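You operate a simulated robot arm through the tools that you are given. There is no shell and no other tool.

You run a simulated robot arm. Do the job below in one go: nothing can be reset, and whatever is moved stays where it is left.

Task
Check the seam of bottle 56 on the turner and tray it.
Fine: mode SEAM, arm in for the spin and out after; seam at the side green tray, else orange; mode back to SKEW.

The check looks at the end state, three seconds after you hand in, the way a careful person would. Anything else that was tipped, shoved, dropped, spilled or broken makes it a failure.

Robot
A 6-joint arm with a two-finger gripper, fixed in place. Base frame: the origin is on the floor under the middle of its stand, x ahead of it, y to its left, z up; the work surface is at about z = 0.865. Units: m, rad, N and s.
With the tool pointing down near the work surface it reaches from about 0.14 to 0.68 m from the base axis. Its first joint turns from -1.152 to 1.152 rad. Payload 2.45 kg.
Tool frame: the origin (TCP) lies between the finger pads and is the grasp point; the fingertips stand 0.03 m ahead of it; z points along the fingers, y is the line along which they close. The gripper opens to 0.106 m; its body begins 0.079 m behind the TCP.
Orientation is that of the tool frame in the base frame, as a unit quaternion [w, x, y, z]. With the fingers straight down and closing along the base's y, the tool's x points along the base's -x, its y along +y and its z along -z.

Tools
- The arm moves only by the tool drive_tool. Its arguments are lists of equal length, an entry for each row: "dp": the shift along the tool's x, y, z in units of 25 mm (1.0 is 25 mm), a list of three; "rotation": the turn, a rotation vector about the tool's x, y, z in units of 8 degrees (1.0 is 8 degrees), a list of three. In form: {"dp": [[x, y, z], ...], "rotation": [[wx, wy, wz], ...]}. A call has 1 to 20 rows; each row shifts and turns the commanded pose from where the row before left it, along the tool's axes as they then stand. "hand" is the gripper command, from -1 (fully open) to 1 (shut), values between in proportion, set as the call begins (left out, the last holds). A call with a number of a shift or a turn outside -1 to 1 is refused whole. Each row takes 0.2 s and may step no farther than 0.05 m and 0.15 rad from the row before; otherwise, or with a gripper value out of range, the whole call is refused. Where a pose cannot be reached the arm comes as near as it can. A force on the tool above 40 N (or 10 N above the force at the start of the call, whichever is more), or a blocked arm, ends the call early, and 0.2 s more pass. Each finger travels about 0.153 m/s and halts on what it meets, pressing with about 40 N; the grip force reading is that of the motor and also rises with nothing between the fingers. The clock runs only during rows and for 0.2 s after the last one: add rows that do not move to give the fingers time. It gives the time, the measured TCP pose, the force on the tool (base axes), the opening and the grip force at its end, in the units of the frame above (readings bear some noise), with the torque about the TCP (base axes, N m) and any sound that the robot's microphone picked up.
- Cameras (640 x 400 px; columns grow to the right, rows downward): "scene" is fixed at [0.0785, 0.4359, 1.4072]; the picture's right is [-0.47, -0.88, 0.00], its down [-0.48, 0.26, -0.84] and it looks along [0.74, -0.40, -0.54] (base axes); focal length 214 px, centre (320, 200). "wrist" rides on the gripper at [0.076, -0.002, -0.106] in the tool frame; the picture's right is [0.02, 1.00, 0.00], its down [-0.78, 0.02, -0.62] and it looks along [-0.62, 0.01, 0.78] (tool axes); focal length 247 px, centre (320, 200).
- grab_frame(camera): a new picture of that camera. The clock stands still meanwhile.
- measure_at(camera, pixels): there is no depth. For up to 12 entries [column, row, z] of the newest picture of that camera ("zoom" is the newest enlarged one), the place [x, y] in the base frame at which the ray of that pixel passes the height z, good to about 0.003 m. The clock stands still meanwhile.
- enlarge(camera, box): a new picture of the part [left, top, right, bottom] of that camera's present view, enlarged. The clock stands still meanwhile.
- hand_in(): hands the job in; it is judged then, once.

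Open the gripper and draw the arm clear of the work before you hand the job in, unless the task says otherwise.

The tools are called after ">>>" by a JSON object that holds its "fn" and its "kwargs". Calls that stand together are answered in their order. drive_tool: Moves the arm, as the interface text tells. Its arguments: {"type":"object","properties":{"dp":{"type":"array","items":{"type":"array","items":{"type":"number"}}},"rotation":{"type":"array","items":{"type":"array","items":{"type":"number"}}},"hand":{"type":"number"}},"required":["dp","rotation"]} The other tools are called the same way: grab_frame (camera) takes a picture; measure_at (camera, pixels) gives the place at which the rays of pixels pass given heights; enlarge (camera, box) takes an enlarged picture of a part of a camera's view; hand_in () hands the job in.

At the start:

```text
time_s: 0.0
tool_pos: [0.2568, 0.2081, 1.3527]
tool_rot: [0.0, 0.0, 1.0, 0.0]
force: [0.3, -0.4, 0.3]
torque: [-0.02, 0.01, -0.04]
gripper_width: 0.1059
finger_force: 0.0
```

scene: 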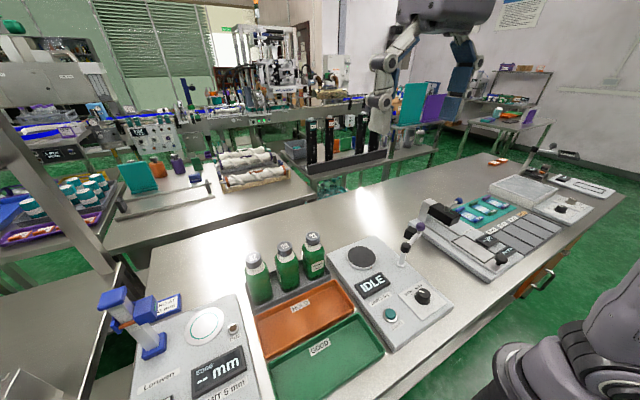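
wrist: 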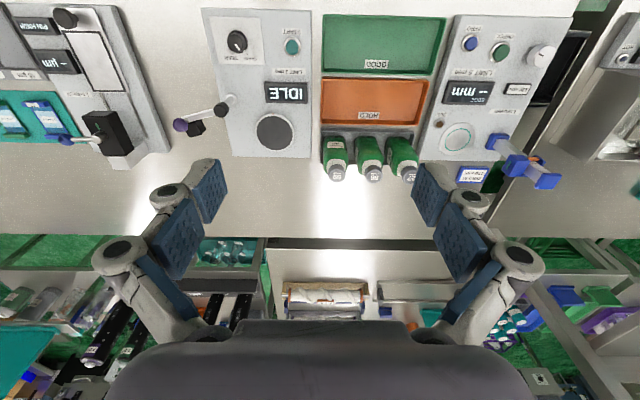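

The scene shows three green bottles near (255-315, 270), the turner with IDLE display at (371, 283) and two trays. I enlarge the relevant areas to read the labels.

>>> {"fn": "enlarge", "kwargs": {"camera": "scene", "box": [230, 220, 340, 310]}}

>>> {"fn": "enlarge", "kwargs": {"camera": "scene", "box": [320, 200, 460, 350]}}

>>> {"fn": "enlarge", "kwargs": {"camera": "wrist", "box": [160, 0, 330, 170]}}

>>> {"fn": "enlarge", "kwargs": {"camera": "wrist", "box": [300, 0, 460, 200]}}

```text
4.44 times, centred on (285, 265) of scene
```

zoom: 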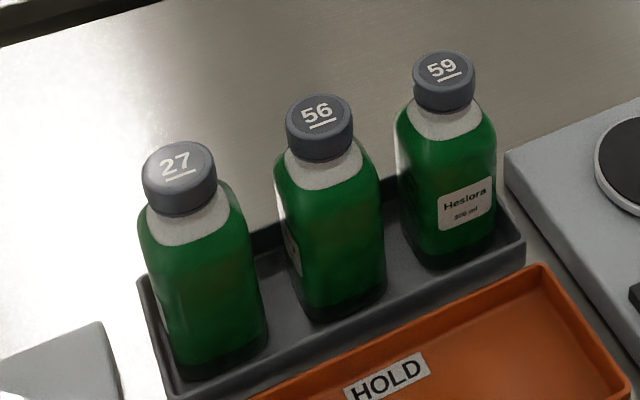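

```text
2.67 times, centred on (390, 275) of scene
```

zoom: 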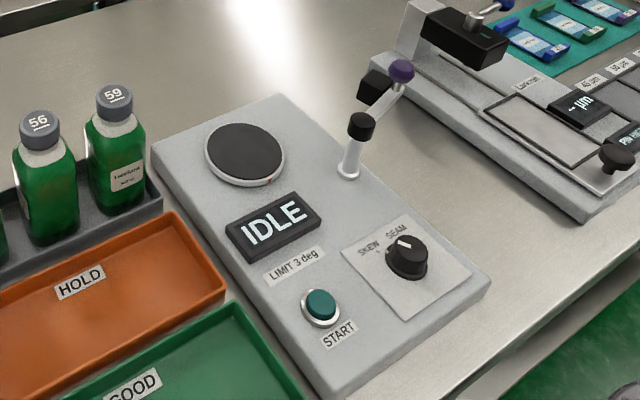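

```text
2.35 times, centred on (245, 85) of wrist
```

zoom: 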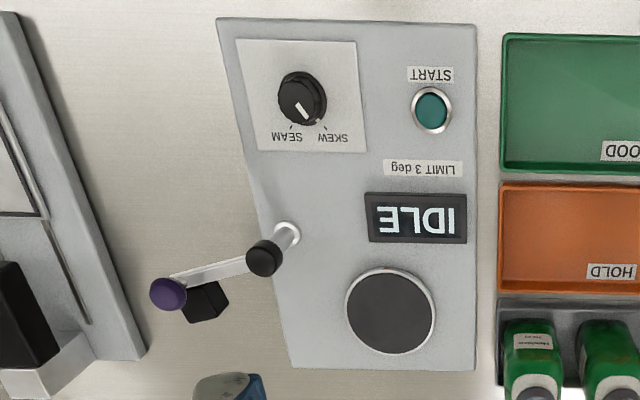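

```text
2.00 times, centred on (380, 100) of wrist
```

zoom: 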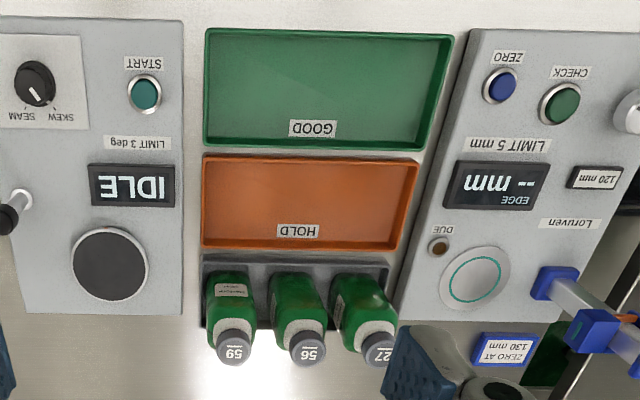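

The knob pointer seems to point at SKEW at present, and the swing arm with a purple ball is folded out. I measure the main positions from the wrist picture at a few heights.

>>> {"fn": "grab_frame", "kwargs": {"camera": "wrist"}}

>>> {"fn": "grab_frame", "kwargs": {"camera": "scene"}}

>>> {"fn": "measure_at", "kwargs": {"camera": "wrist", "pixels": [[275, 132, 0.9], [237, 41, 0.9], [237, 41, 0.92], [292, 46, 0.9], [232, 99, 0.95], [180, 124, 0.98], [375, 174, 1.0], [338, 172, 1.0], [408, 175, 1.0], [384, 45, 0.87], [371, 100, 0.87], [195, 127, 0.97]]}}

>>> {"fn": "measure_at", "kwargs": {"camera": "scene", "pixels": [[362, 257, 0.9], [422, 296, 0.9], [422, 296, 0.92], [390, 314, 0.9], [405, 247, 0.95], [421, 227, 0.98], [284, 246, 1.0], [253, 259, 1.0], [312, 236, 1.0], [325, 348, 0.87], [305, 310, 0.87], [411, 231, 0.97]]}}

```text
taken
```

wrist: 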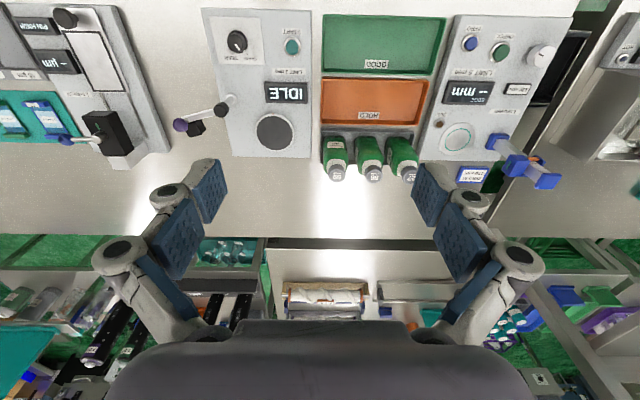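

```text
taken
```

scene: 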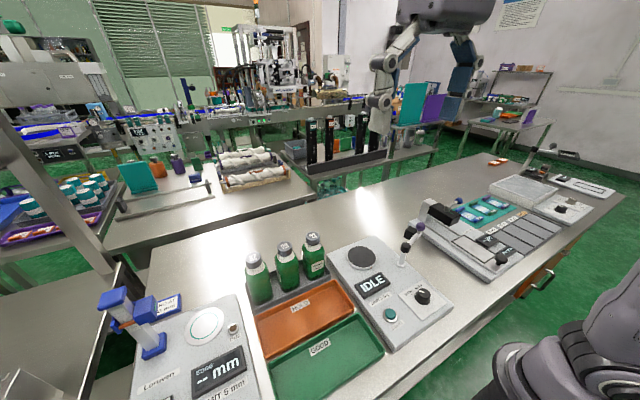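

```text
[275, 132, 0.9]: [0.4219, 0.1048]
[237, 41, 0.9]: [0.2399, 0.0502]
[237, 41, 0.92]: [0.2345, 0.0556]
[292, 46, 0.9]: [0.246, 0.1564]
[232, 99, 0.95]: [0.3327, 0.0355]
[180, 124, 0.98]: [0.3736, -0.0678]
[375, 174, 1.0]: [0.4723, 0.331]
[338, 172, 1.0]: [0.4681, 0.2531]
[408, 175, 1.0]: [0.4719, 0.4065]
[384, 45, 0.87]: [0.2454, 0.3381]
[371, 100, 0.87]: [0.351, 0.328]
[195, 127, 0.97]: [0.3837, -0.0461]
```

```text
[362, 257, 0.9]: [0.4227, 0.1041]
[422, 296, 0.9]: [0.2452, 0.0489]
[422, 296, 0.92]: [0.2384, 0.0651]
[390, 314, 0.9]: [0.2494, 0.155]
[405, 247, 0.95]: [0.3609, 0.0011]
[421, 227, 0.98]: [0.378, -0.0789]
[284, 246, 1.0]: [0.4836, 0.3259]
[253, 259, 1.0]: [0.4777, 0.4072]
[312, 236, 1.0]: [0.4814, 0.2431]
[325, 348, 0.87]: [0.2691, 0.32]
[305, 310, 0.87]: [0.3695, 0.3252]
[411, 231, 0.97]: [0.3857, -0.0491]
```

Triangulating both views puts the turntable near (0.422, 0.104), the knob near (0.24, 0.05), and START near (0.247, 0.156). I lower the arm to a closer vantage above the turner to read the details.

>>> {"fn": "drive_tool", "kwargs": {"dp": [[0.1, -0.65, 0.9], [0.1, -0.65, 0.9], [0.1, -0.65, 0.9], [0.1, -0.65, 0.9], [0, -0.65, 0.9], [0, -0.65, 0.9], [0, -0.65, 0.9], [0, 0, 0]], "rotation": [[0, 0, 0], [0, 0, 0], [0, 0, 0], [0, 0, 0], [0, 0, 0], [0, 0, 0], [0, 0, 0], [0, 0, 0]]}}

>>> {"fn": "grab_frame", "kwargs": {"camera": "wrist"}}

>>> {"fn": "grab_frame", "kwargs": {"camera": "scene"}}

```text
time_s: 1.8
tool_pos: [0.2475, 0.0979, 1.1933]
tool_rot: [0.0, 0.0, 1.0, 0.001]
force: [0.4, 0.1, 0.8]
torque: [0.01, 0.03, -0.04]
gripper_width: 0.1058
finger_force: 0.0
```

```text
taken
```

wrist: 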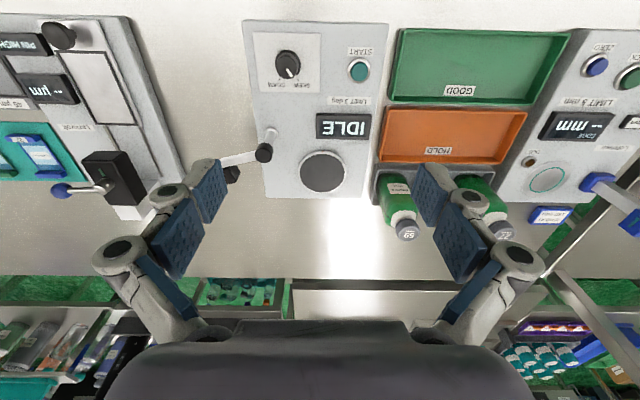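

```text
taken
```

scene: 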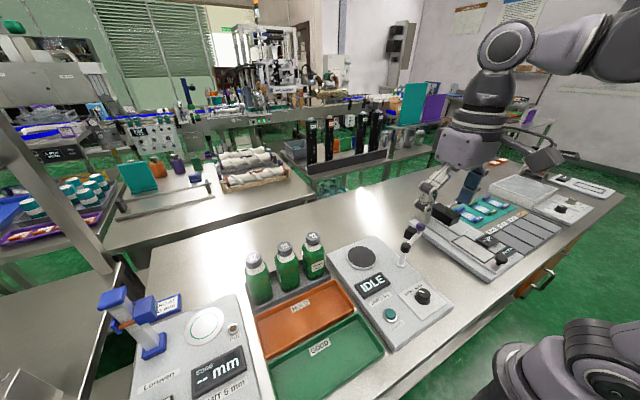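

The wrist now sees the turner at columns 245-390. I enlarge the knob and the pivot area, and measure points.

>>> {"fn": "enlarge", "kwargs": {"camera": "wrist", "box": [240, 20, 400, 120]}}

>>> {"fn": "enlarge", "kwargs": {"camera": "wrist", "box": [200, 110, 360, 210]}}

>>> {"fn": "enlarge", "kwargs": {"camera": "scene", "box": [380, 205, 444, 245]}}

>>> {"fn": "enlarge", "kwargs": {"camera": "scene", "box": [340, 230, 452, 300]}}

```text
4.00 times, centred on (320, 70) of wrist
```

zoom: 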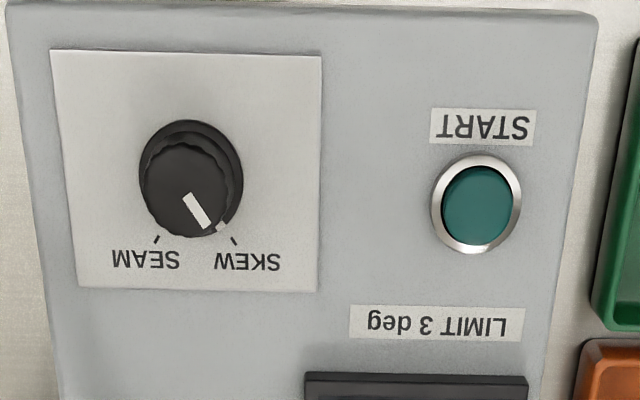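

```text
4.00 times, centred on (280, 160) of wrist
```

zoom: 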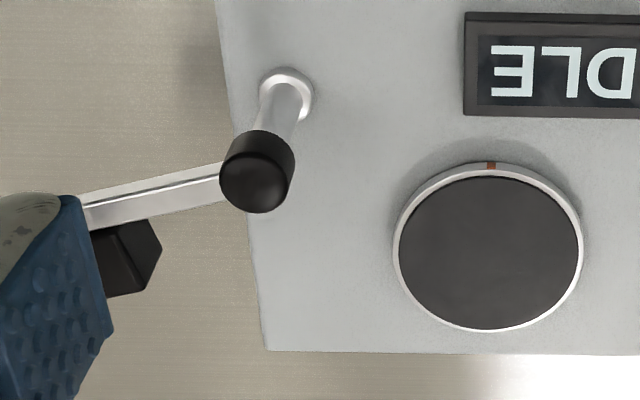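

```text
10.00 times, centred on (412, 225) of scene
```

zoom: 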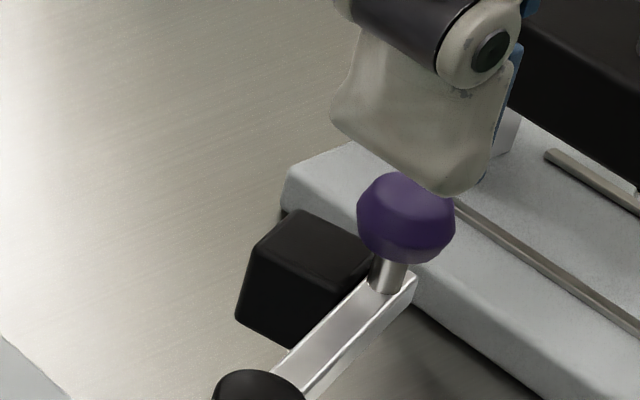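

```text
5.71 times, centred on (396, 265) of scene
```

zoom: 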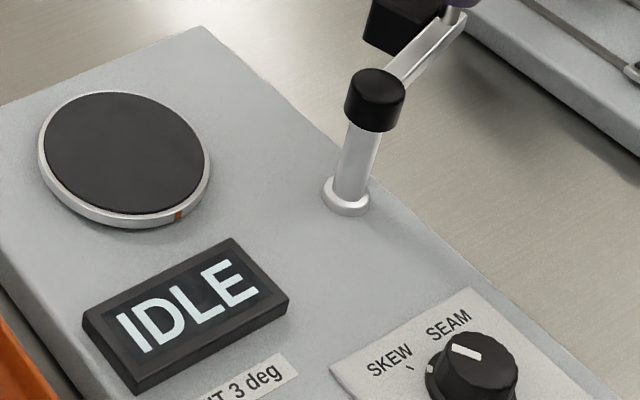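

The knob points at SKEW, and the swing arm is a bar from the post with the purple ball on a stem at its end. I triangulate the post, cap, knob and turntable heights with both views.

>>> {"fn": "measure_at", "kwargs": {"camera": "wrist", "pixels": [[271.75, 132.5, 0.89], [271.75, 132.5, 0.9], [263.75, 155, 0.95], [263.75, 155, 0.97], [287.75, 64.5, 0.89], [287.75, 64.5, 0.9], [286.75, 68, 0.91], [286.75, 68, 0.92], [359, 70.75, 0.9], [359, 70.75, 0.91], [322.25, 171.75, 0.9], [322.25, 171.75, 0.91]]}}

>>> {"fn": "measure_at", "kwargs": {"camera": "scene", "pixels": [[400.7, 264.6, 0.89], [400.7, 264.6, 0.9], [405.6, 244.9, 0.95], [405.6, 244.9, 0.97], [420, 226.5, 0.99], [420, 226.5, 1.0], [422, 292, 0.91], [422, 292, 0.92], [390, 314, 0.9], [390, 314, 0.91], [361.5, 256.5, 0.9], [361.5, 256.5, 0.91]]}}

>>> {"fn": "enlarge", "kwargs": {"camera": "scene", "box": [376, 270, 456, 330]}}

```text
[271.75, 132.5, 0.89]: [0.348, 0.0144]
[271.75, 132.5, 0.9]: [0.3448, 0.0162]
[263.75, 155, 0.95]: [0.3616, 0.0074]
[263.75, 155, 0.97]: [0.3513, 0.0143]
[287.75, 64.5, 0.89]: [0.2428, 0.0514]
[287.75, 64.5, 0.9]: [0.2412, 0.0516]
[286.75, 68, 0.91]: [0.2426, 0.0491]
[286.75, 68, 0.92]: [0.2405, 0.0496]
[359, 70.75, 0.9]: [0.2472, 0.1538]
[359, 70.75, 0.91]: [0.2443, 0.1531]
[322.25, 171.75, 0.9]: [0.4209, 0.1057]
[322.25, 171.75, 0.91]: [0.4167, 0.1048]
```

```text
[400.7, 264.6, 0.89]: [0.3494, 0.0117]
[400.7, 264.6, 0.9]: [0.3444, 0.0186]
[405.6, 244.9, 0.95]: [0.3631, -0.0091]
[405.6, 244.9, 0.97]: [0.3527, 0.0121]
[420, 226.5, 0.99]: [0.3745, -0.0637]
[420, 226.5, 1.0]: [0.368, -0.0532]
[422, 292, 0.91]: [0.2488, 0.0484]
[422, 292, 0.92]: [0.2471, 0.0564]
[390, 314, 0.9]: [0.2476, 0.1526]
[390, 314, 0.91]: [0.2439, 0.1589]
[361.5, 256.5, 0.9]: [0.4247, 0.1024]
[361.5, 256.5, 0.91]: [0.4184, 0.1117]
```

```text
6.67 times, centred on (416, 300) of scene
```

zoom: 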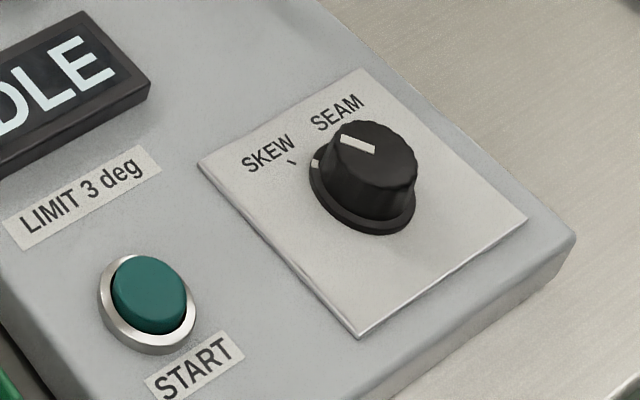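

The post axis is at about (0.347, 0.015), the ball at (0.367, -0.056, 0.998), which means the arm will swing in to point toward +x. I measure the knob top and skirt more exactly from the newest zoom.

>>> {"fn": "measure_at", "kwargs": {"camera": "zoom", "pixels": [[372, 158, 0.91], [372, 158, 0.92], [372, 158, 0.93], [362, 192, 0.895], [362, 192, 0.9], [313, 162, 0.897], [340, 125, 0.897], [291, 160, 0.895], [345, 140, 0.92], [373, 151, 0.92]]}}

>>> {"fn": "measure_at", "kwargs": {"camera": "wrist", "pixels": [[298.5, 80, 0.895], [279.25, 80, 0.895], [286.75, 68, 0.92], [286.75, 68, 0.93], [288.3, 69.5, 0.92], [291.5, 76, 0.92], [295, 76.5, 0.897]]}}

```text
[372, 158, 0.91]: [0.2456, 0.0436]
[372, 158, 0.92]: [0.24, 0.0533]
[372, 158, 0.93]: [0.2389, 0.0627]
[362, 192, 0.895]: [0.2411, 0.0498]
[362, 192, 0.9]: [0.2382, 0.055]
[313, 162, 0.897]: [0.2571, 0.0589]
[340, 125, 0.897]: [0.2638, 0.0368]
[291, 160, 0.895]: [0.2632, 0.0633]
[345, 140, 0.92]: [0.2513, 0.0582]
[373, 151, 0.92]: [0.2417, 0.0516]
```

```text
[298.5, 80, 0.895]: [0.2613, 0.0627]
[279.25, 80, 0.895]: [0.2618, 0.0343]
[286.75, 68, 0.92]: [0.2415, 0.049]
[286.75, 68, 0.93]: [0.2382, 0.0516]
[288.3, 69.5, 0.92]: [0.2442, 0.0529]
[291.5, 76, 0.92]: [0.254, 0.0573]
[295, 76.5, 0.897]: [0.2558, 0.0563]
```

The knob axis is at about (0.2415, 0.050) with its top near z 0.918; SKEW lies at about +35° and SEAM at about -35°. I move above the knob with a part-open gripper and yaw +35° to prepare for a clockwise turn.

>>> {"fn": "drive_tool", "kwargs": {"dp": [[0.03, -0.24, 0.9], [0.03, -0.24, 0.9], [0.03, -0.24, 0.9], [0.03, -0.24, 0.9], [0.03, -0.24, 0.9], [0.03, -0.24, 0.9], [0.03, -0.24, 0.9], [0.03, -0.24, 0.9], [0, 0, 0], [0, 0, 0], [0, 0, 0], [0, 0, 0], [0, 0, 0], [0, 0, 0]], "rotation": [[0, 0, 0], [0, 0, 0], [0, 0, 0], [0, 0, 0], [0, 0, 0], [0, 0, 0], [0, 0, 0], [0, 0, 0], [0, 0, -0.9], [0, 0, -0.9], [0, 0, -0.9], [0, 0, -0.9], [0, 0, -0.8], [0, 0, 0]], "hand": -0.2}}

>>> {"fn": "grab_frame", "kwargs": {"camera": "wrist"}}

>>> {"fn": "enlarge", "kwargs": {"camera": "scene", "box": [340, 180, 500, 330]}}

```text
time_s: 4.8
tool_pos: [0.241, 0.0487, 1.0153]
tool_rot: [0.0, -0.303, 0.953, 0.0]
force: [0.1, -0.6, 0.0]
torque: [-0.02, -0.02, -0.03]
gripper_width: 0.0635
finger_force: 0.2
```

```text
taken
```

wrist: 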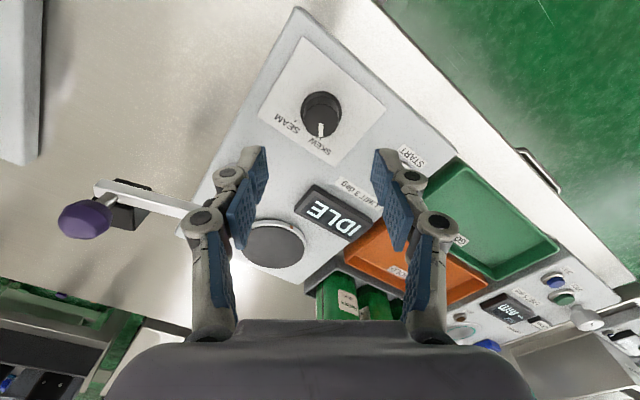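

```text
2.67 times, centred on (420, 255) of scene
```

zoom: 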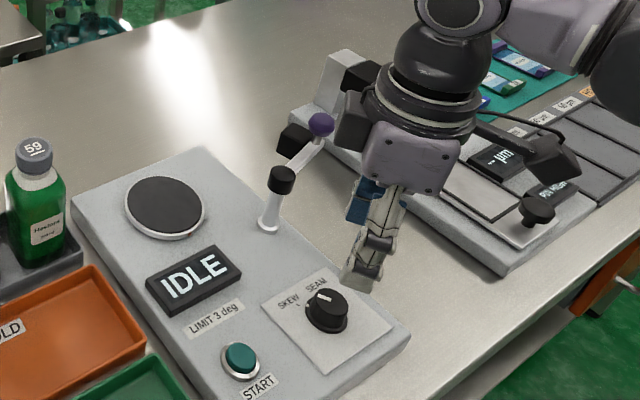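

The knob at (321, 113) is centred between the fingers, and the TCP is at (0.241, 0.0487). I descend so the fingertips reach about z 0.903, beside the knob but above the panel.

>>> {"fn": "drive_tool", "kwargs": {"dp": [[0, 0.03, 0.7], [0, 0, 0.7], [0, 0, 0.7], [0, 0, 0.6], [0, 0, 0.5], [0, 0, 0.1], [0, 0, 0]], "rotation": [[0, 0, 0], [0, 0, 0], [0, 0, 0], [0, 0, 0], [0, 0, 0], [0, 0, 0], [0, 0, 0]]}}

>>> {"fn": "grab_frame", "kwargs": {"camera": "wrist"}}

>>> {"fn": "enlarge", "kwargs": {"camera": "scene", "box": [370, 230, 482, 300]}}

```text
time_s: 6.4
tool_pos: [0.2393, 0.0476, 0.9314]
tool_rot: [0.0, -0.303, 0.953, 0.0]
force: [0.1, -0.3, 0.4]
torque: [0.01, 0.0, -0.03]
gripper_width: 0.0638
finger_force: 0.0
```

```text
taken
```

wrist: 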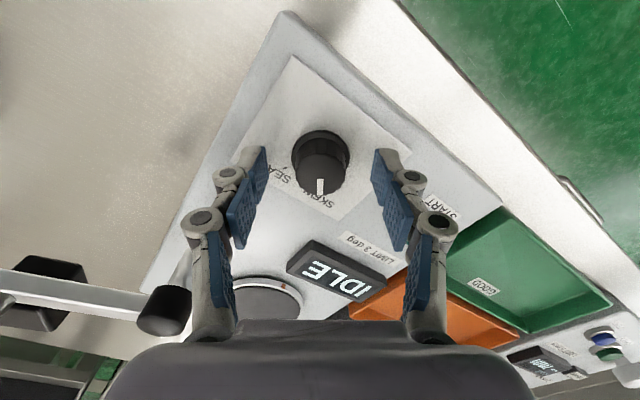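

```text
5.71 times, centred on (426, 265) of scene
```

zoom: 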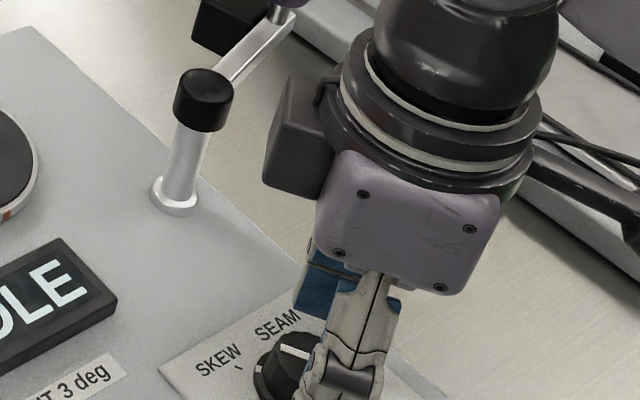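

The fingers straddle the knob at (321, 165) evenly and nothing touches yet. I close on the knob.

>>> {"fn": "drive_tool", "kwargs": {"dp": [[0, 0, 0], [0, 0, 0], [0, 0, 0]], "rotation": [[0, 0, 0], [0, 0, 0], [0, 0, 0]], "hand": 1}}

>>> {"fn": "grab_frame", "kwargs": {"camera": "wrist"}}

```text
time_s: 7.2
tool_pos: [0.2401, 0.0479, 0.9319]
tool_rot: [0.0, -0.303, 0.953, 0.0]
force: [-1.9, 4.0, 6.0]
torque: [0.0, 0.19, 0.0]
gripper_width: 0.0312
finger_force: 45.2
```

```text
taken
```

wrist: 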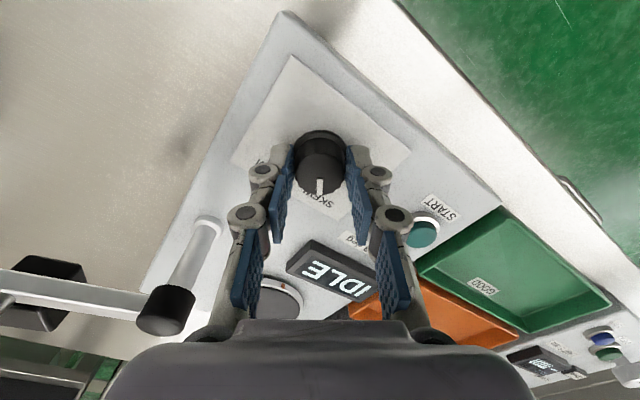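

The grip holds the knob at 0.0312 m width with modest forces. I turn it clockwise (tool z positive) by about 70° toward SEAM.

>>> {"fn": "drive_tool", "kwargs": {"dp": [[0, 0, 0], [0, 0, 0], [0, 0, 0], [0, 0, 0], [0, 0, 0], [0, 0, 0], [0, 0, 0], [0, 0, 0], [0, 0, 0], [0, 0, 0], [0, 0, 0], [0, 0, 0]], "rotation": [[0, 0, 0.8], [0, 0, 0.8], [0, 0, 0.8], [0, 0, 0.8], [0, 0, 0.8], [0, 0, 0.8], [0, 0, 0.8], [0, 0, 0.8], [0, 0, 0.8], [0, 0, 0.8], [0, 0, 0.7], [0, 0, 0]]}}

>>> {"fn": "grab_frame", "kwargs": {"camera": "wrist"}}

>>> {"fn": "enlarge", "kwargs": {"camera": "scene", "box": [370, 230, 482, 300]}}

```text
time_s: 9.8
tool_pos: [0.24, 0.0501, 0.9323]
tool_rot: [-0.003, 0.296, 0.955, 0.005]
force: [-11.2, 25.2, -20.3]
torque: [0.65, 0.38, 0.04]
gripper_width: 0.0314
finger_force: 45.0
```

```text
taken
```

wrist: 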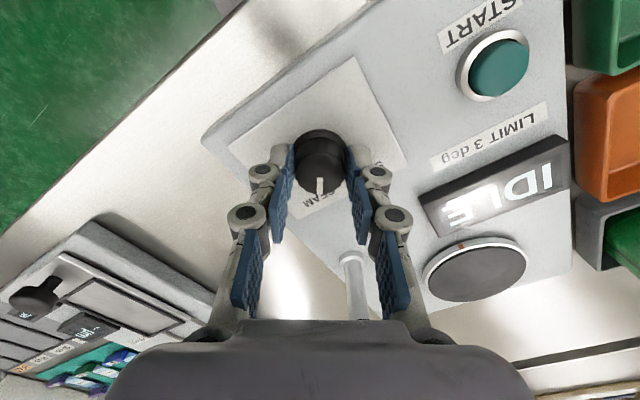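

```text
5.71 times, centred on (426, 265) of scene
```

zoom: 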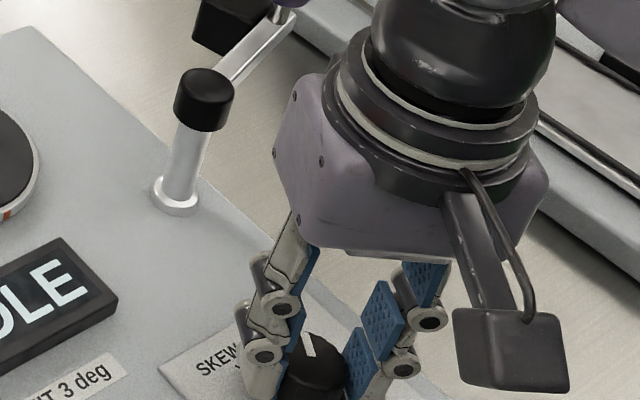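

The knob has turned; the pointer in the wrist view lies at SEAM and forces rose to about 30 N sideways. I release the knob and rise.

>>> {"fn": "drive_tool", "kwargs": {"dp": [[0, 0, 0], [0, 0, 0], [0, 0, 0]], "rotation": [[0, 0, 0], [0, 0, 0], [0, 0, 0]], "hand": -0.2}}

>>> {"fn": "drive_tool", "kwargs": {"dp": [[0, 0, -0.5], [0, 0, -0.8], [0, 0, -0.9], [0, 0, -0.9], [0, 0, -0.9], [0, 0, -0.9], [0, 0, 0]], "rotation": [[0, 0, 0], [0, 0, 0], [0, 0, 0], [0, 0, 0], [0, 0, 0], [0, 0, 0], [0, 0, 0]]}}

>>> {"fn": "grab_frame", "kwargs": {"camera": "wrist"}}

>>> {"fn": "enlarge", "kwargs": {"camera": "scene", "box": [376, 270, 456, 330]}}

```text
time_s: 10.6
tool_pos: [0.2394, 0.0487, 0.9341]
tool_rot: [0.0, 0.296, 0.955, -0.001]
force: [0.0, -0.2, -0.5]
torque: [0.02, 0.0, 0.0]
gripper_width: 0.0636
finger_force: 0.0
```

```text
time_s: 12.2
tool_pos: [0.239, 0.0486, 1.0572]
tool_rot: [0.0, 0.296, 0.955, 0.0]
force: [-0.6, -0.1, -0.7]
torque: [-0.03, 0.02, 0.02]
gripper_width: 0.0638
finger_force: 0.0
```

```text
taken
```

wrist: 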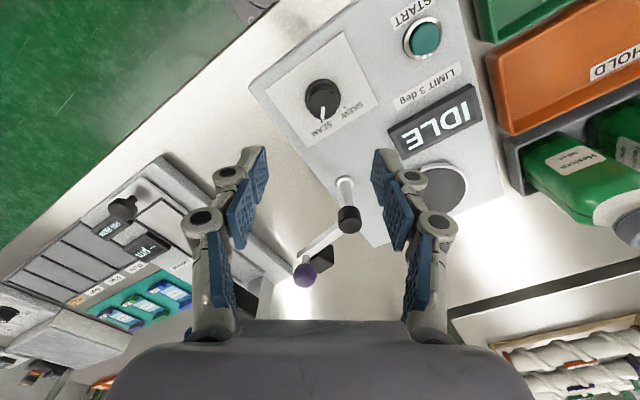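

```text
6.67 times, centred on (416, 300) of scene
```

zoom: 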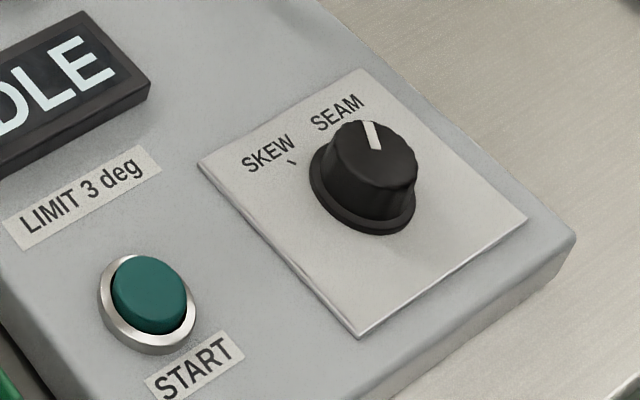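

>>> {"fn": "enlarge", "kwargs": {"camera": "wrist", "box": [280, 60, 376, 120]}}

```text
6.67 times, centred on (328, 90) of wrist
```

zoom: 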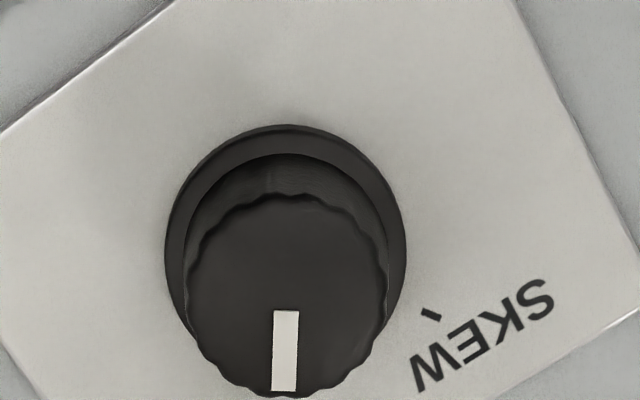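

The pointer now runs straight down in this view; I widen the zoom to compare it with the SEAM tick.

>>> {"fn": "enlarge", "kwargs": {"camera": "wrist", "box": [270, 70, 382, 140]}}

>>> {"fn": "measure_at", "kwargs": {"camera": "zoom", "pixels": [[285, 160, 0.918], [285, 225, 0.918]]}}

```text
5.71 times, centred on (326, 105) of wrist
```

zoom: 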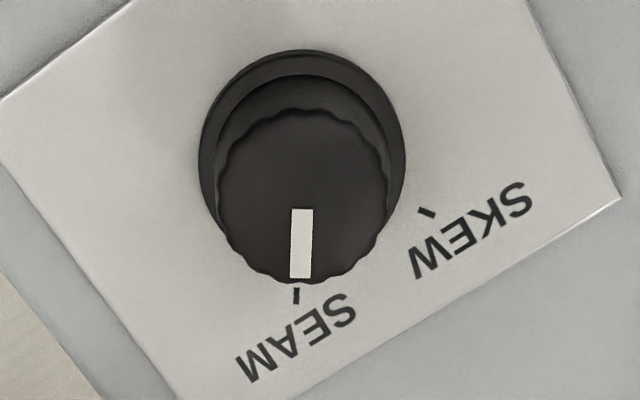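

```text
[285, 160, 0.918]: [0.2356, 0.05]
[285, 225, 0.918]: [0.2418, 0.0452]
```

The pointer lines up with the SEAM tick, so the mode is set. Next I rise, square the tool up and move over in front of the bottles for a closer look.

>>> {"fn": "drive_tool", "kwargs": {"dp": [[0, 0, -0.9], [0, 0, -0.9], [0, 0, -0.9], [0, 0, -0.9], [0, 0, -0.9], [0, 0, -0.9], [0, 0, -0.9], [0, 0.9, 0], [0, 0.9, 0], [0, 0.9, 0], [0, 0.9, 0], [0, 0.9, 0], [0, 0.9, 0], [0, 0.9, 0], [0, 0.9, 0], [0, 0.9, 0], [0, 0.9, 0], [0, 0.9, 0], [0, 0.9, 0], [0, 0, 0]], "rotation": [[0, 0, -0.61], [0, 0, -0.61], [0, 0, -0.61], [0, 0, -0.61], [0, 0, -0.61], [0, 0, -0.61], [0, 0, -0.65], [0, 0, 0], [0, 0, 0], [0, 0, 0], [0, 0, 0], [0, 0, 0], [0, 0, 0], [0, 0, 0], [0, 0, 0], [0, 0, 0], [0, 0, 0], [0, 0, 0], [0, 0, 0], [0, 0, 0]], "hand": -1}}

>>> {"fn": "grab_frame", "kwargs": {"camera": "wrist"}}

>>> {"fn": "grab_frame", "kwargs": {"camera": "scene"}}

```text
time_s: 16.4
tool_pos: [0.2386, 0.3182, 1.2142]
tool_rot: [0.0, 0.0, 1.0, 0.0]
force: [0.8, 0.0, -0.2]
torque: [-0.01, 0.02, 0.01]
gripper_width: 0.1062
finger_force: 0.1
```

```text
taken
```

wrist: 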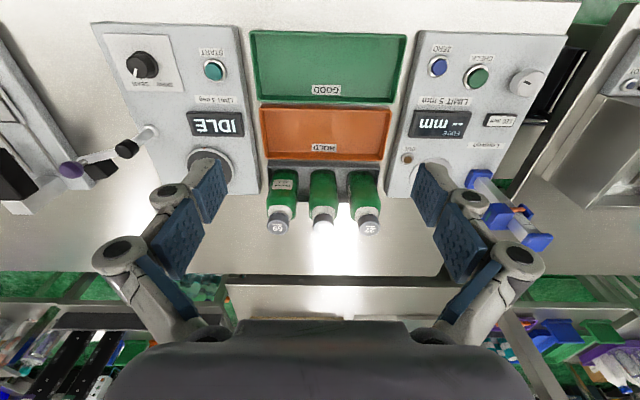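

```text
taken
```

scene: 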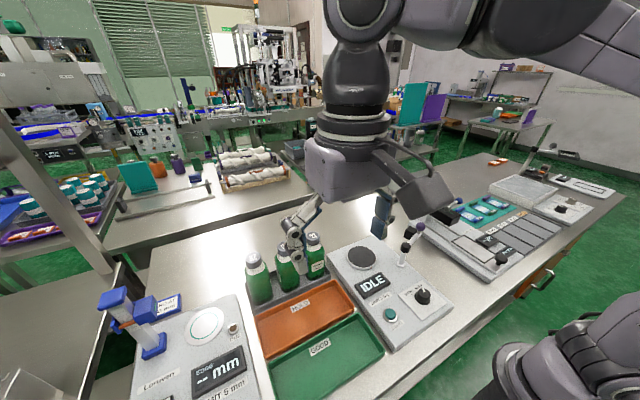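

>>> {"fn": "enlarge", "kwargs": {"camera": "wrist", "box": [250, 155, 394, 245]}}

>>> {"fn": "enlarge", "kwargs": {"camera": "scene", "box": [235, 225, 347, 310]}}

```text
4.44 times, centred on (322, 200) of wrist
```

zoom: 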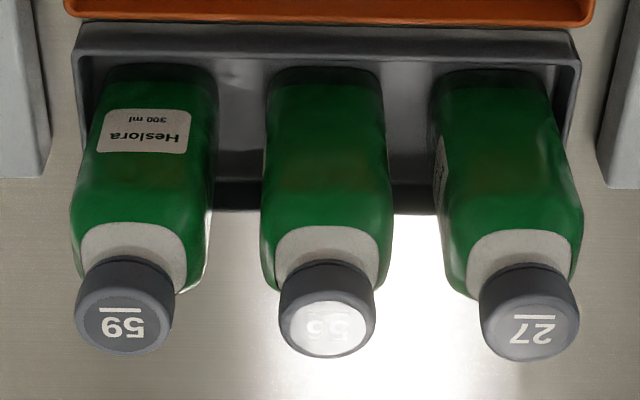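

```text
4.71 times, centred on (291, 268) of scene
```

zoom: 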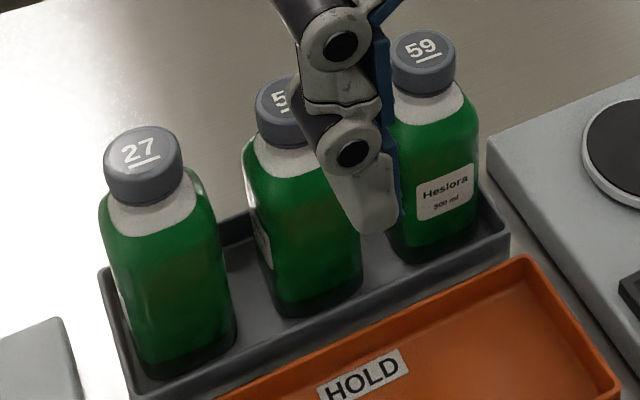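

The three caps read 59, 56, 27 from left to right in the wrist view, so 56 is the middle bottle with its cap at about (323.6, 227.5). I triangulate the cap and rack against the scene view.

>>> {"fn": "measure_at", "kwargs": {"camera": "wrist", "pixels": [[323.6, 227.5, 1.01], [323.6, 227.5, 1.02], [323.6, 227.5, 1.03], [323.6, 227.5, 1.04], [277.3, 226, 1.03], [369.5, 227.6, 1.03], [310.3, 171.5, 0.9], [336, 171.5, 0.9], [323, 171, 0.875], [266.5, 161.5, 0.89], [377, 162.5, 0.89]]}}

>>> {"fn": "measure_at", "kwargs": {"camera": "scene", "pixels": [[284.8, 245.2, 1.01], [284.8, 245.2, 1.02], [284.8, 245.2, 1.03], [284.8, 245.2, 1.04], [253.7, 257.8, 1.03], [312.9, 235.1, 1.03]]}}

```text
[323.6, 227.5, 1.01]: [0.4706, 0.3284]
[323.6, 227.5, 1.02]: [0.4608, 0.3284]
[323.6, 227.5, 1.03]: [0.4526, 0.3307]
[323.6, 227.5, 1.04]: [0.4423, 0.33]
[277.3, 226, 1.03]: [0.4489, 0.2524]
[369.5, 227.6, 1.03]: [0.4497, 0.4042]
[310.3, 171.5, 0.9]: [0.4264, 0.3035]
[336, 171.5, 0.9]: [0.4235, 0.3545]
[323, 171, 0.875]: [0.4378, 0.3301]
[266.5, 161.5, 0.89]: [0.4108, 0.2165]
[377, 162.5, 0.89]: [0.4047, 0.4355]
```

```text
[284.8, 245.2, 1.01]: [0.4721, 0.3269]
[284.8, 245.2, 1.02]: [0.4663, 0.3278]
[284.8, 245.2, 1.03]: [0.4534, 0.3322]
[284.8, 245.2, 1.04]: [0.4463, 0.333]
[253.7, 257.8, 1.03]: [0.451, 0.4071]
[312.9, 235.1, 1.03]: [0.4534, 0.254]
```

The cap centre agrees at about (0.452, 0.330) with its top near z 1.03, and bottle body spans about 0.05 m. I yaw the tool +90° so the fingers close along base x (clear of neighbours), then look.

>>> {"fn": "drive_tool", "kwargs": {"dp": [[0, 0, 0.2], [0, 0, 0.2], [0, 0, 0.2], [0, 0, 0.2], [0, 0, 0.2], [0, 0, 0.2], [0, 0, 0.2], [0, 0, 0.2], [0, 0, 0.2], [0, 0, 0.2], [0, 0, 0.2], [0, 0, 0.2], [0, 0, 0]], "rotation": [[0, 0, -0.9375], [0, 0, -0.9375], [0, 0, -0.9375], [0, 0, -0.9375], [0, 0, -0.9375], [0, 0, -0.9375], [0, 0, -0.9375], [0, 0, -0.9375], [0, 0, -0.9375], [0, 0, -0.9375], [0, 0, -0.9375], [0, 0, -0.9375], [0, 0, 0]]}}

>>> {"fn": "grab_frame", "kwargs": {"camera": "scene"}}

```text
time_s: 19.2
tool_pos: [0.2408, 0.3191, 1.153]
tool_rot: [0.0, 0.709, -0.706, 0.001]
force: [0.7, -0.1, -0.4]
torque: [0.02, 0.01, -0.01]
gripper_width: 0.1056
finger_force: 0.1
```

```text
taken
```

scene: 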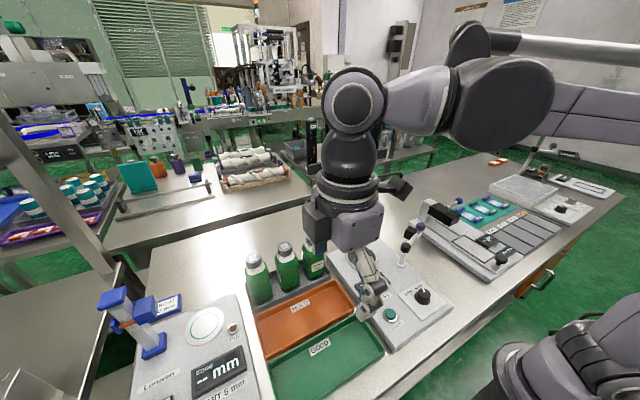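

The gripper is turned as wanted. I move forward at z 1.153 to stand above bottle 56, with fingertips about 0.09 m over the caps.

>>> {"fn": "drive_tool", "kwargs": {"dp": [[-0.05, -0.94, 0], [-0.05, -0.94, 0], [-0.05, -0.94, 0], [-0.05, -0.94, 0], [-0.05, -0.94, 0], [-0.05, -0.94, 0], [-0.05, -0.94, 0], [-0.05, -0.94, 0], [-0.05, -0.94, 0], [0, 0, 0]], "rotation": [[0, 0, 0], [0, 0, 0], [0, 0, 0], [0, 0, 0], [0, 0, 0], [0, 0, 0], [0, 0, 0], [0, 0, 0], [0, 0, 0], [0, 0, 0]]}}

>>> {"fn": "grab_frame", "kwargs": {"camera": "wrist"}}

>>> {"fn": "grab_frame", "kwargs": {"camera": "scene"}}

```text
time_s: 21.4
tool_pos: [0.4505, 0.3302, 1.1533]
tool_rot: [0.0, 0.707, -0.707, -0.001]
force: [-0.5, 0.3, 0.2]
torque: [0.0, 0.0, 0.0]
gripper_width: 0.1059
finger_force: 0.0
```

```text
taken
```

wrist: 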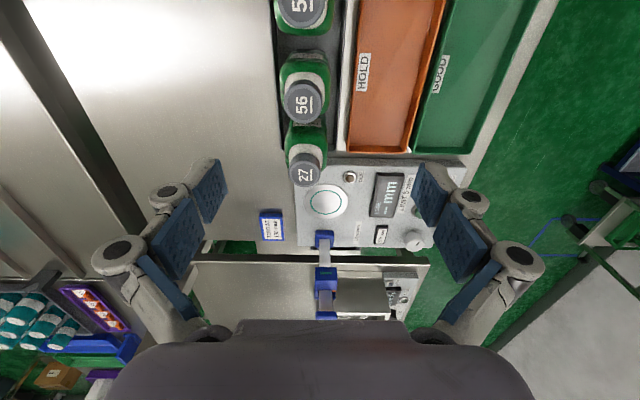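

```text
taken
```

scene: 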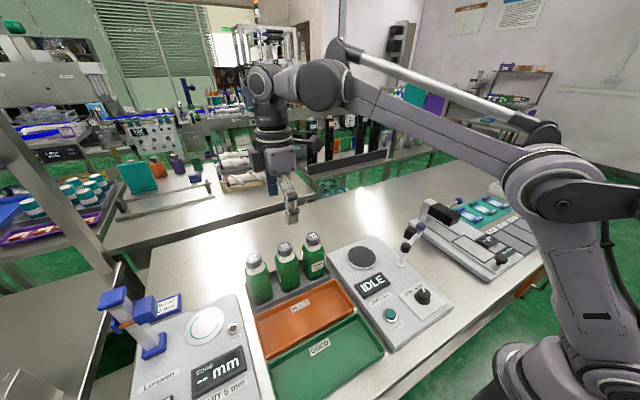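

Caps are seen nearly from above: 56 at about (304, 102). I enlarge and measure its centre and height with this new viewpoint.

>>> {"fn": "enlarge", "kwargs": {"camera": "wrist", "box": [260, 40, 372, 110]}}

>>> {"fn": "enlarge", "kwargs": {"camera": "wrist", "box": [240, 60, 380, 200]}}

```text
5.71 times, centred on (316, 75) of wrist
```

zoom: 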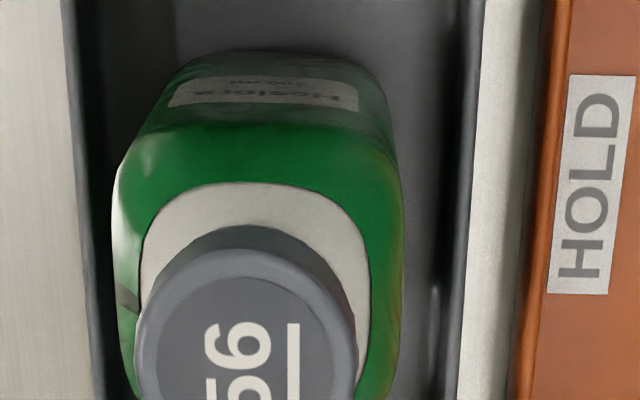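

```text
2.86 times, centred on (310, 130) of wrist
```

zoom: 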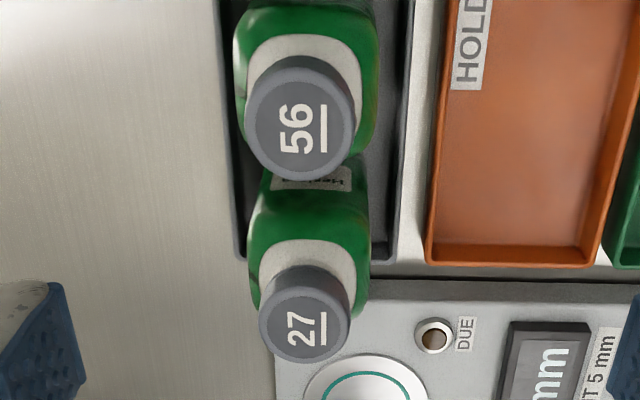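

The 56 cap's top disc is centred at zoom (300, 124). I measure it at several heights to settle height and position together with earlier views.

>>> {"fn": "measure_at", "kwargs": {"camera": "zoom", "pixels": [[300, 124, 1.01], [300, 124, 1.02], [300, 124, 1.03], [300, 124, 1.04], [305, 312, 1.03], [305, 312, 1.02], [247, 124, 1.03], [355, 124, 1.03], [233, 80, 0.98], [379, 80, 0.98], [240, 255, 0.89], [395, 255, 0.89]]}}

```text
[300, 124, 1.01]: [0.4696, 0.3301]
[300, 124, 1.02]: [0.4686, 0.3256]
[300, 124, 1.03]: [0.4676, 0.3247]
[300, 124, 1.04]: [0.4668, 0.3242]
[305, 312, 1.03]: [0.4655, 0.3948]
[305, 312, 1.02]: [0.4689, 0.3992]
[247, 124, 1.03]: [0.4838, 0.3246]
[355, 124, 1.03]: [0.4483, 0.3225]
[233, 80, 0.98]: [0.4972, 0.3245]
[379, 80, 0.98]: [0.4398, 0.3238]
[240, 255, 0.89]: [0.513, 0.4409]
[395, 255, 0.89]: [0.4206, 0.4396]
```

With this view the cap centre comes out at (0.4675, 0.328) and its top at about z 1.015, consistent with all three views. I shift +17 mm in x and descend partway to z 1.05 for another check.

>>> {"fn": "drive_tool", "kwargs": {"dp": [[0.09, -0.68, 0], [0, 0, 0.8], [0, 0, 0.8], [0, 0, 0.8], [0, 0, 0.8], [0, 0, 0.8], [0, 0, 0]], "rotation": [[0, 0, 0], [0, 0, 0], [0, 0, 0], [0, 0, 0], [0, 0, 0], [0, 0, 0], [0, 0, 0]]}}

>>> {"fn": "grab_frame", "kwargs": {"camera": "wrist"}}

>>> {"fn": "enlarge", "kwargs": {"camera": "scene", "box": [215, 190, 375, 310]}}

```text
time_s: 23.0
tool_pos: [0.4684, 0.3275, 1.0513]
tool_rot: [0.0, 0.708, -0.707, 0.0]
force: [-0.2, -0.2, 0.3]
torque: [0.0, -0.02, 0.0]
gripper_width: 0.1061
finger_force: 0.1
```

```text
taken
```

wrist: 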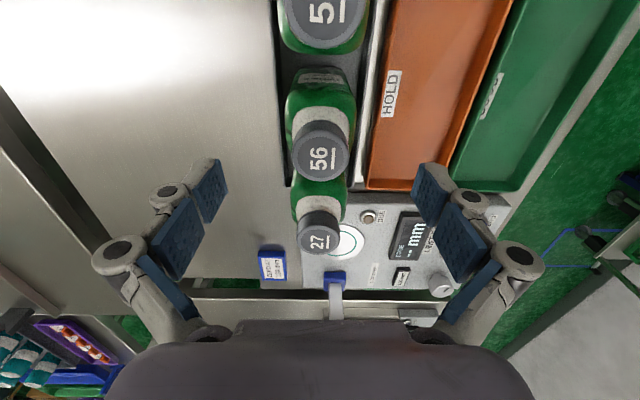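

```text
3.33 times, centred on (295, 250) of scene
```

zoom: 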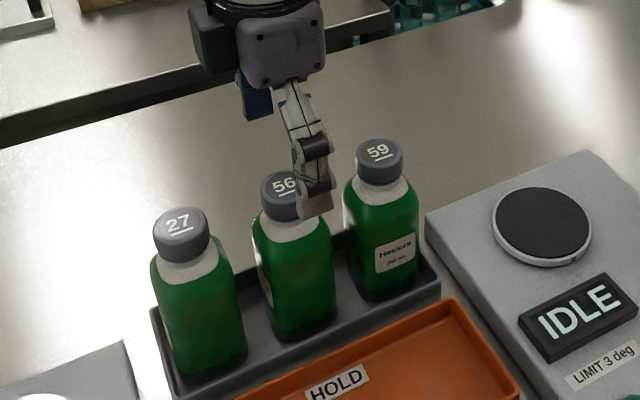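

Cap 56 sits at (320, 157), centred between the fingers. I descend to TCP z about 0.957 so the pads straddle the body.

>>> {"fn": "drive_tool", "kwargs": {"dp": [[0, 0, 0.7], [0, 0, 0.7], [0, 0, 0.7], [0, 0, 0.7], [0, 0, 0.5], [0, 0, 0.45], [0, 0, 0]], "rotation": [[0, 0, 0], [0, 0, 0], [0, 0, 0], [0, 0, 0], [0, 0, 0], [0, 0, 0], [0, 0, 0]]}}

>>> {"fn": "grab_frame", "kwargs": {"camera": "wrist"}}

>>> {"fn": "enlarge", "kwargs": {"camera": "scene", "box": [215, 190, 375, 310]}}

```text
time_s: 24.6
tool_pos: [0.4685, 0.3264, 0.9591]
tool_rot: [0.001, 0.708, -0.706, 0.0]
force: [-0.7, 0.9, 0.2]
torque: [0.04, -0.03, -0.03]
gripper_width: 0.1061
finger_force: 0.0
```

```text
taken
```

wrist: 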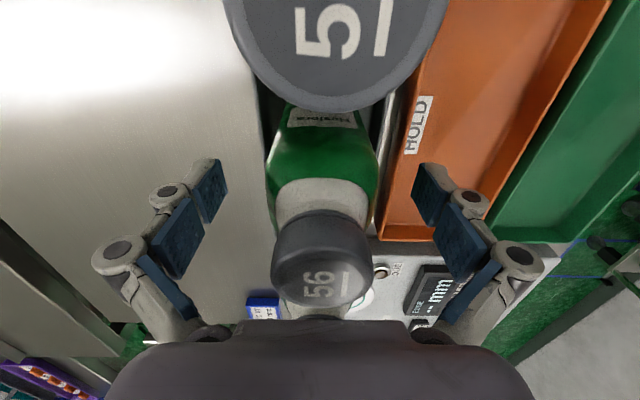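

```text
3.33 times, centred on (295, 250) of scene
```

zoom: 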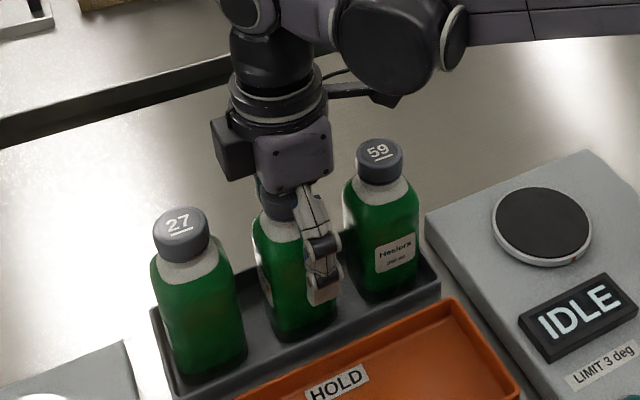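

The fingers straddle the body at the right height, with no contact force. I close on bottle 56.

>>> {"fn": "drive_tool", "kwargs": {"dp": [[0, 0, 0], [0, 0, 0], [0, 0, 0], [0, 0, 0]], "rotation": [[0, 0, 0], [0, 0, 0], [0, 0, 0], [0, 0, 0]], "hand": 1}}

>>> {"fn": "grab_frame", "kwargs": {"camera": "wrist"}}

>>> {"fn": "enlarge", "kwargs": {"camera": "scene", "box": [215, 190, 375, 310]}}

```text
time_s: 25.6
tool_pos: [0.4682, 0.3283, 0.9605]
tool_rot: [0.0, 0.707, -0.707, 0.0]
force: [-2.3, -0.3, 13.6]
torque: [0.02, 0.24, -0.03]
gripper_width: 0.0553
finger_force: 40.0
```

```text
taken
```

wrist: 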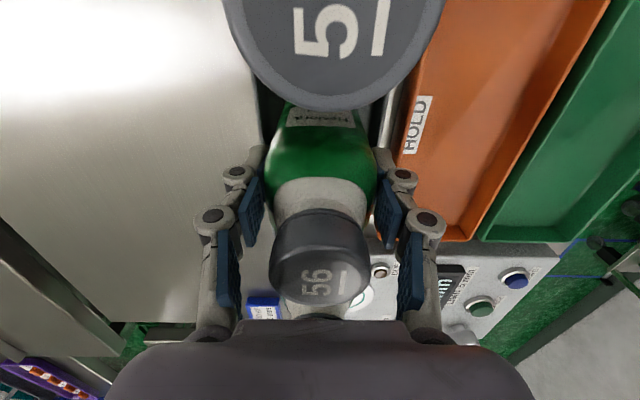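

```text
3.33 times, centred on (295, 250) of scene
```

zoom: 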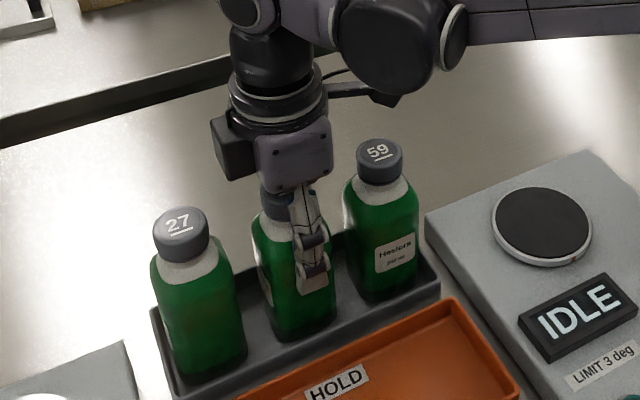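

Grip is firm at 0.0553 m. I lift straight up, slowly at first, by about 0.19 m.

>>> {"fn": "drive_tool", "kwargs": {"dp": [[0, 0, -0.2], [0, 0, -0.4], [0, 0, -0.6], [0, 0, -0.8], [0, 0, -0.8], [0, 0, -0.8], [0, 0, -0.8], [0, 0, -0.8], [0, 0, -0.8], [0, 0, -0.8], [0, 0, -0.5], [0, 0, -0.3], [0, 0, 0]], "rotation": [[0, 0, 0], [0, 0, 0], [0, 0, 0], [0, 0, 0], [0, 0, 0], [0, 0, 0], [0, 0, 0], [0, 0, 0], [0, 0, 0], [0, 0, 0], [0, 0, 0], [0, 0, 0], [0, 0, 0]]}}

>>> {"fn": "grab_frame", "kwargs": {"camera": "wrist"}}

>>> {"fn": "grab_frame", "kwargs": {"camera": "scene"}}

```text
time_s: 28.4
tool_pos: [0.468, 0.3271, 1.1497]
tool_rot: [0.0, 0.708, -0.706, 0.0]
force: [0.2, 0.0, -3.1]
torque: [0.0, -0.02, -0.01]
gripper_width: 0.055
finger_force: 40.0
```

```text
taken
```

wrist: 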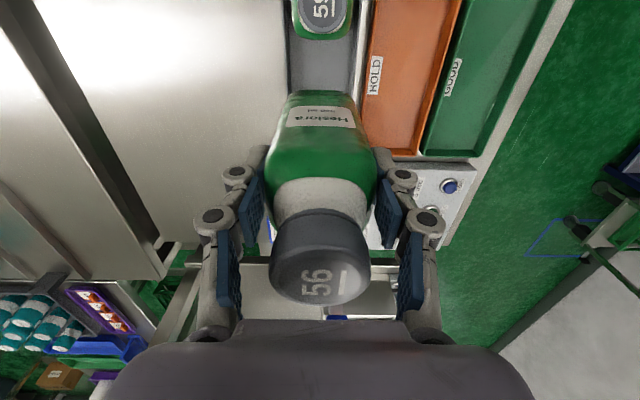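

```text
taken
```

scene: 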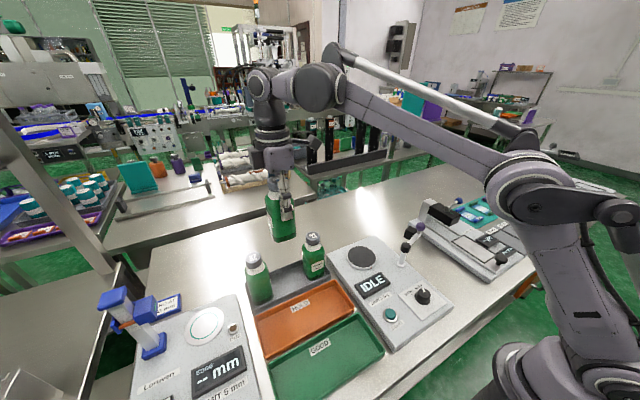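

Bottle 56 hangs upright in the grip, weight about 3 N. I take a close look at it to see labels, and the turntable centre.

>>> {"fn": "enlarge", "kwargs": {"camera": "scene", "box": [245, 160, 325, 250]}}

>>> {"fn": "enlarge", "kwargs": {"camera": "scene", "box": [320, 225, 420, 300]}}

>>> {"fn": "measure_at", "kwargs": {"camera": "zoom", "pixels": [[265, 158, 0.905], [150, 120, 0.905], [382, 200, 0.905], [265, 120, 0.905]]}}

```text
4.44 times, centred on (285, 205) of scene
```

zoom: 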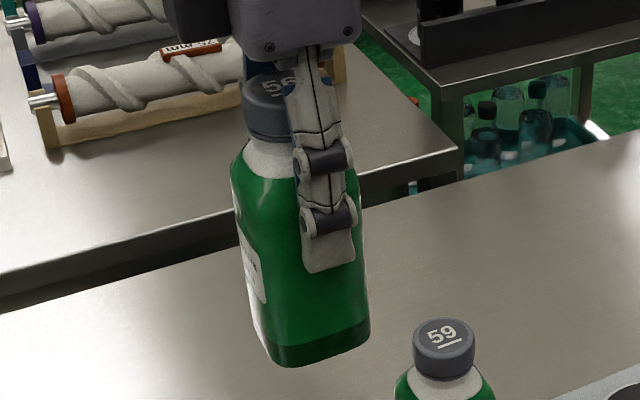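

```text
5.33 times, centred on (370, 262) of scene
```

zoom: 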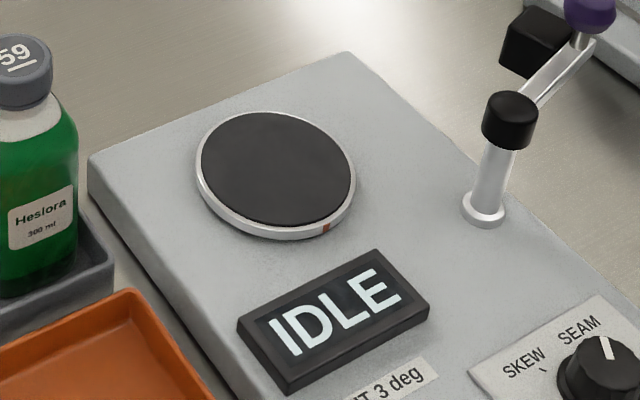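

```text
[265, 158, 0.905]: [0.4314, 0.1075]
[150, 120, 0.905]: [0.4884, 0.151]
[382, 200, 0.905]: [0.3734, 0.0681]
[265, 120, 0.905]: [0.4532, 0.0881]
```

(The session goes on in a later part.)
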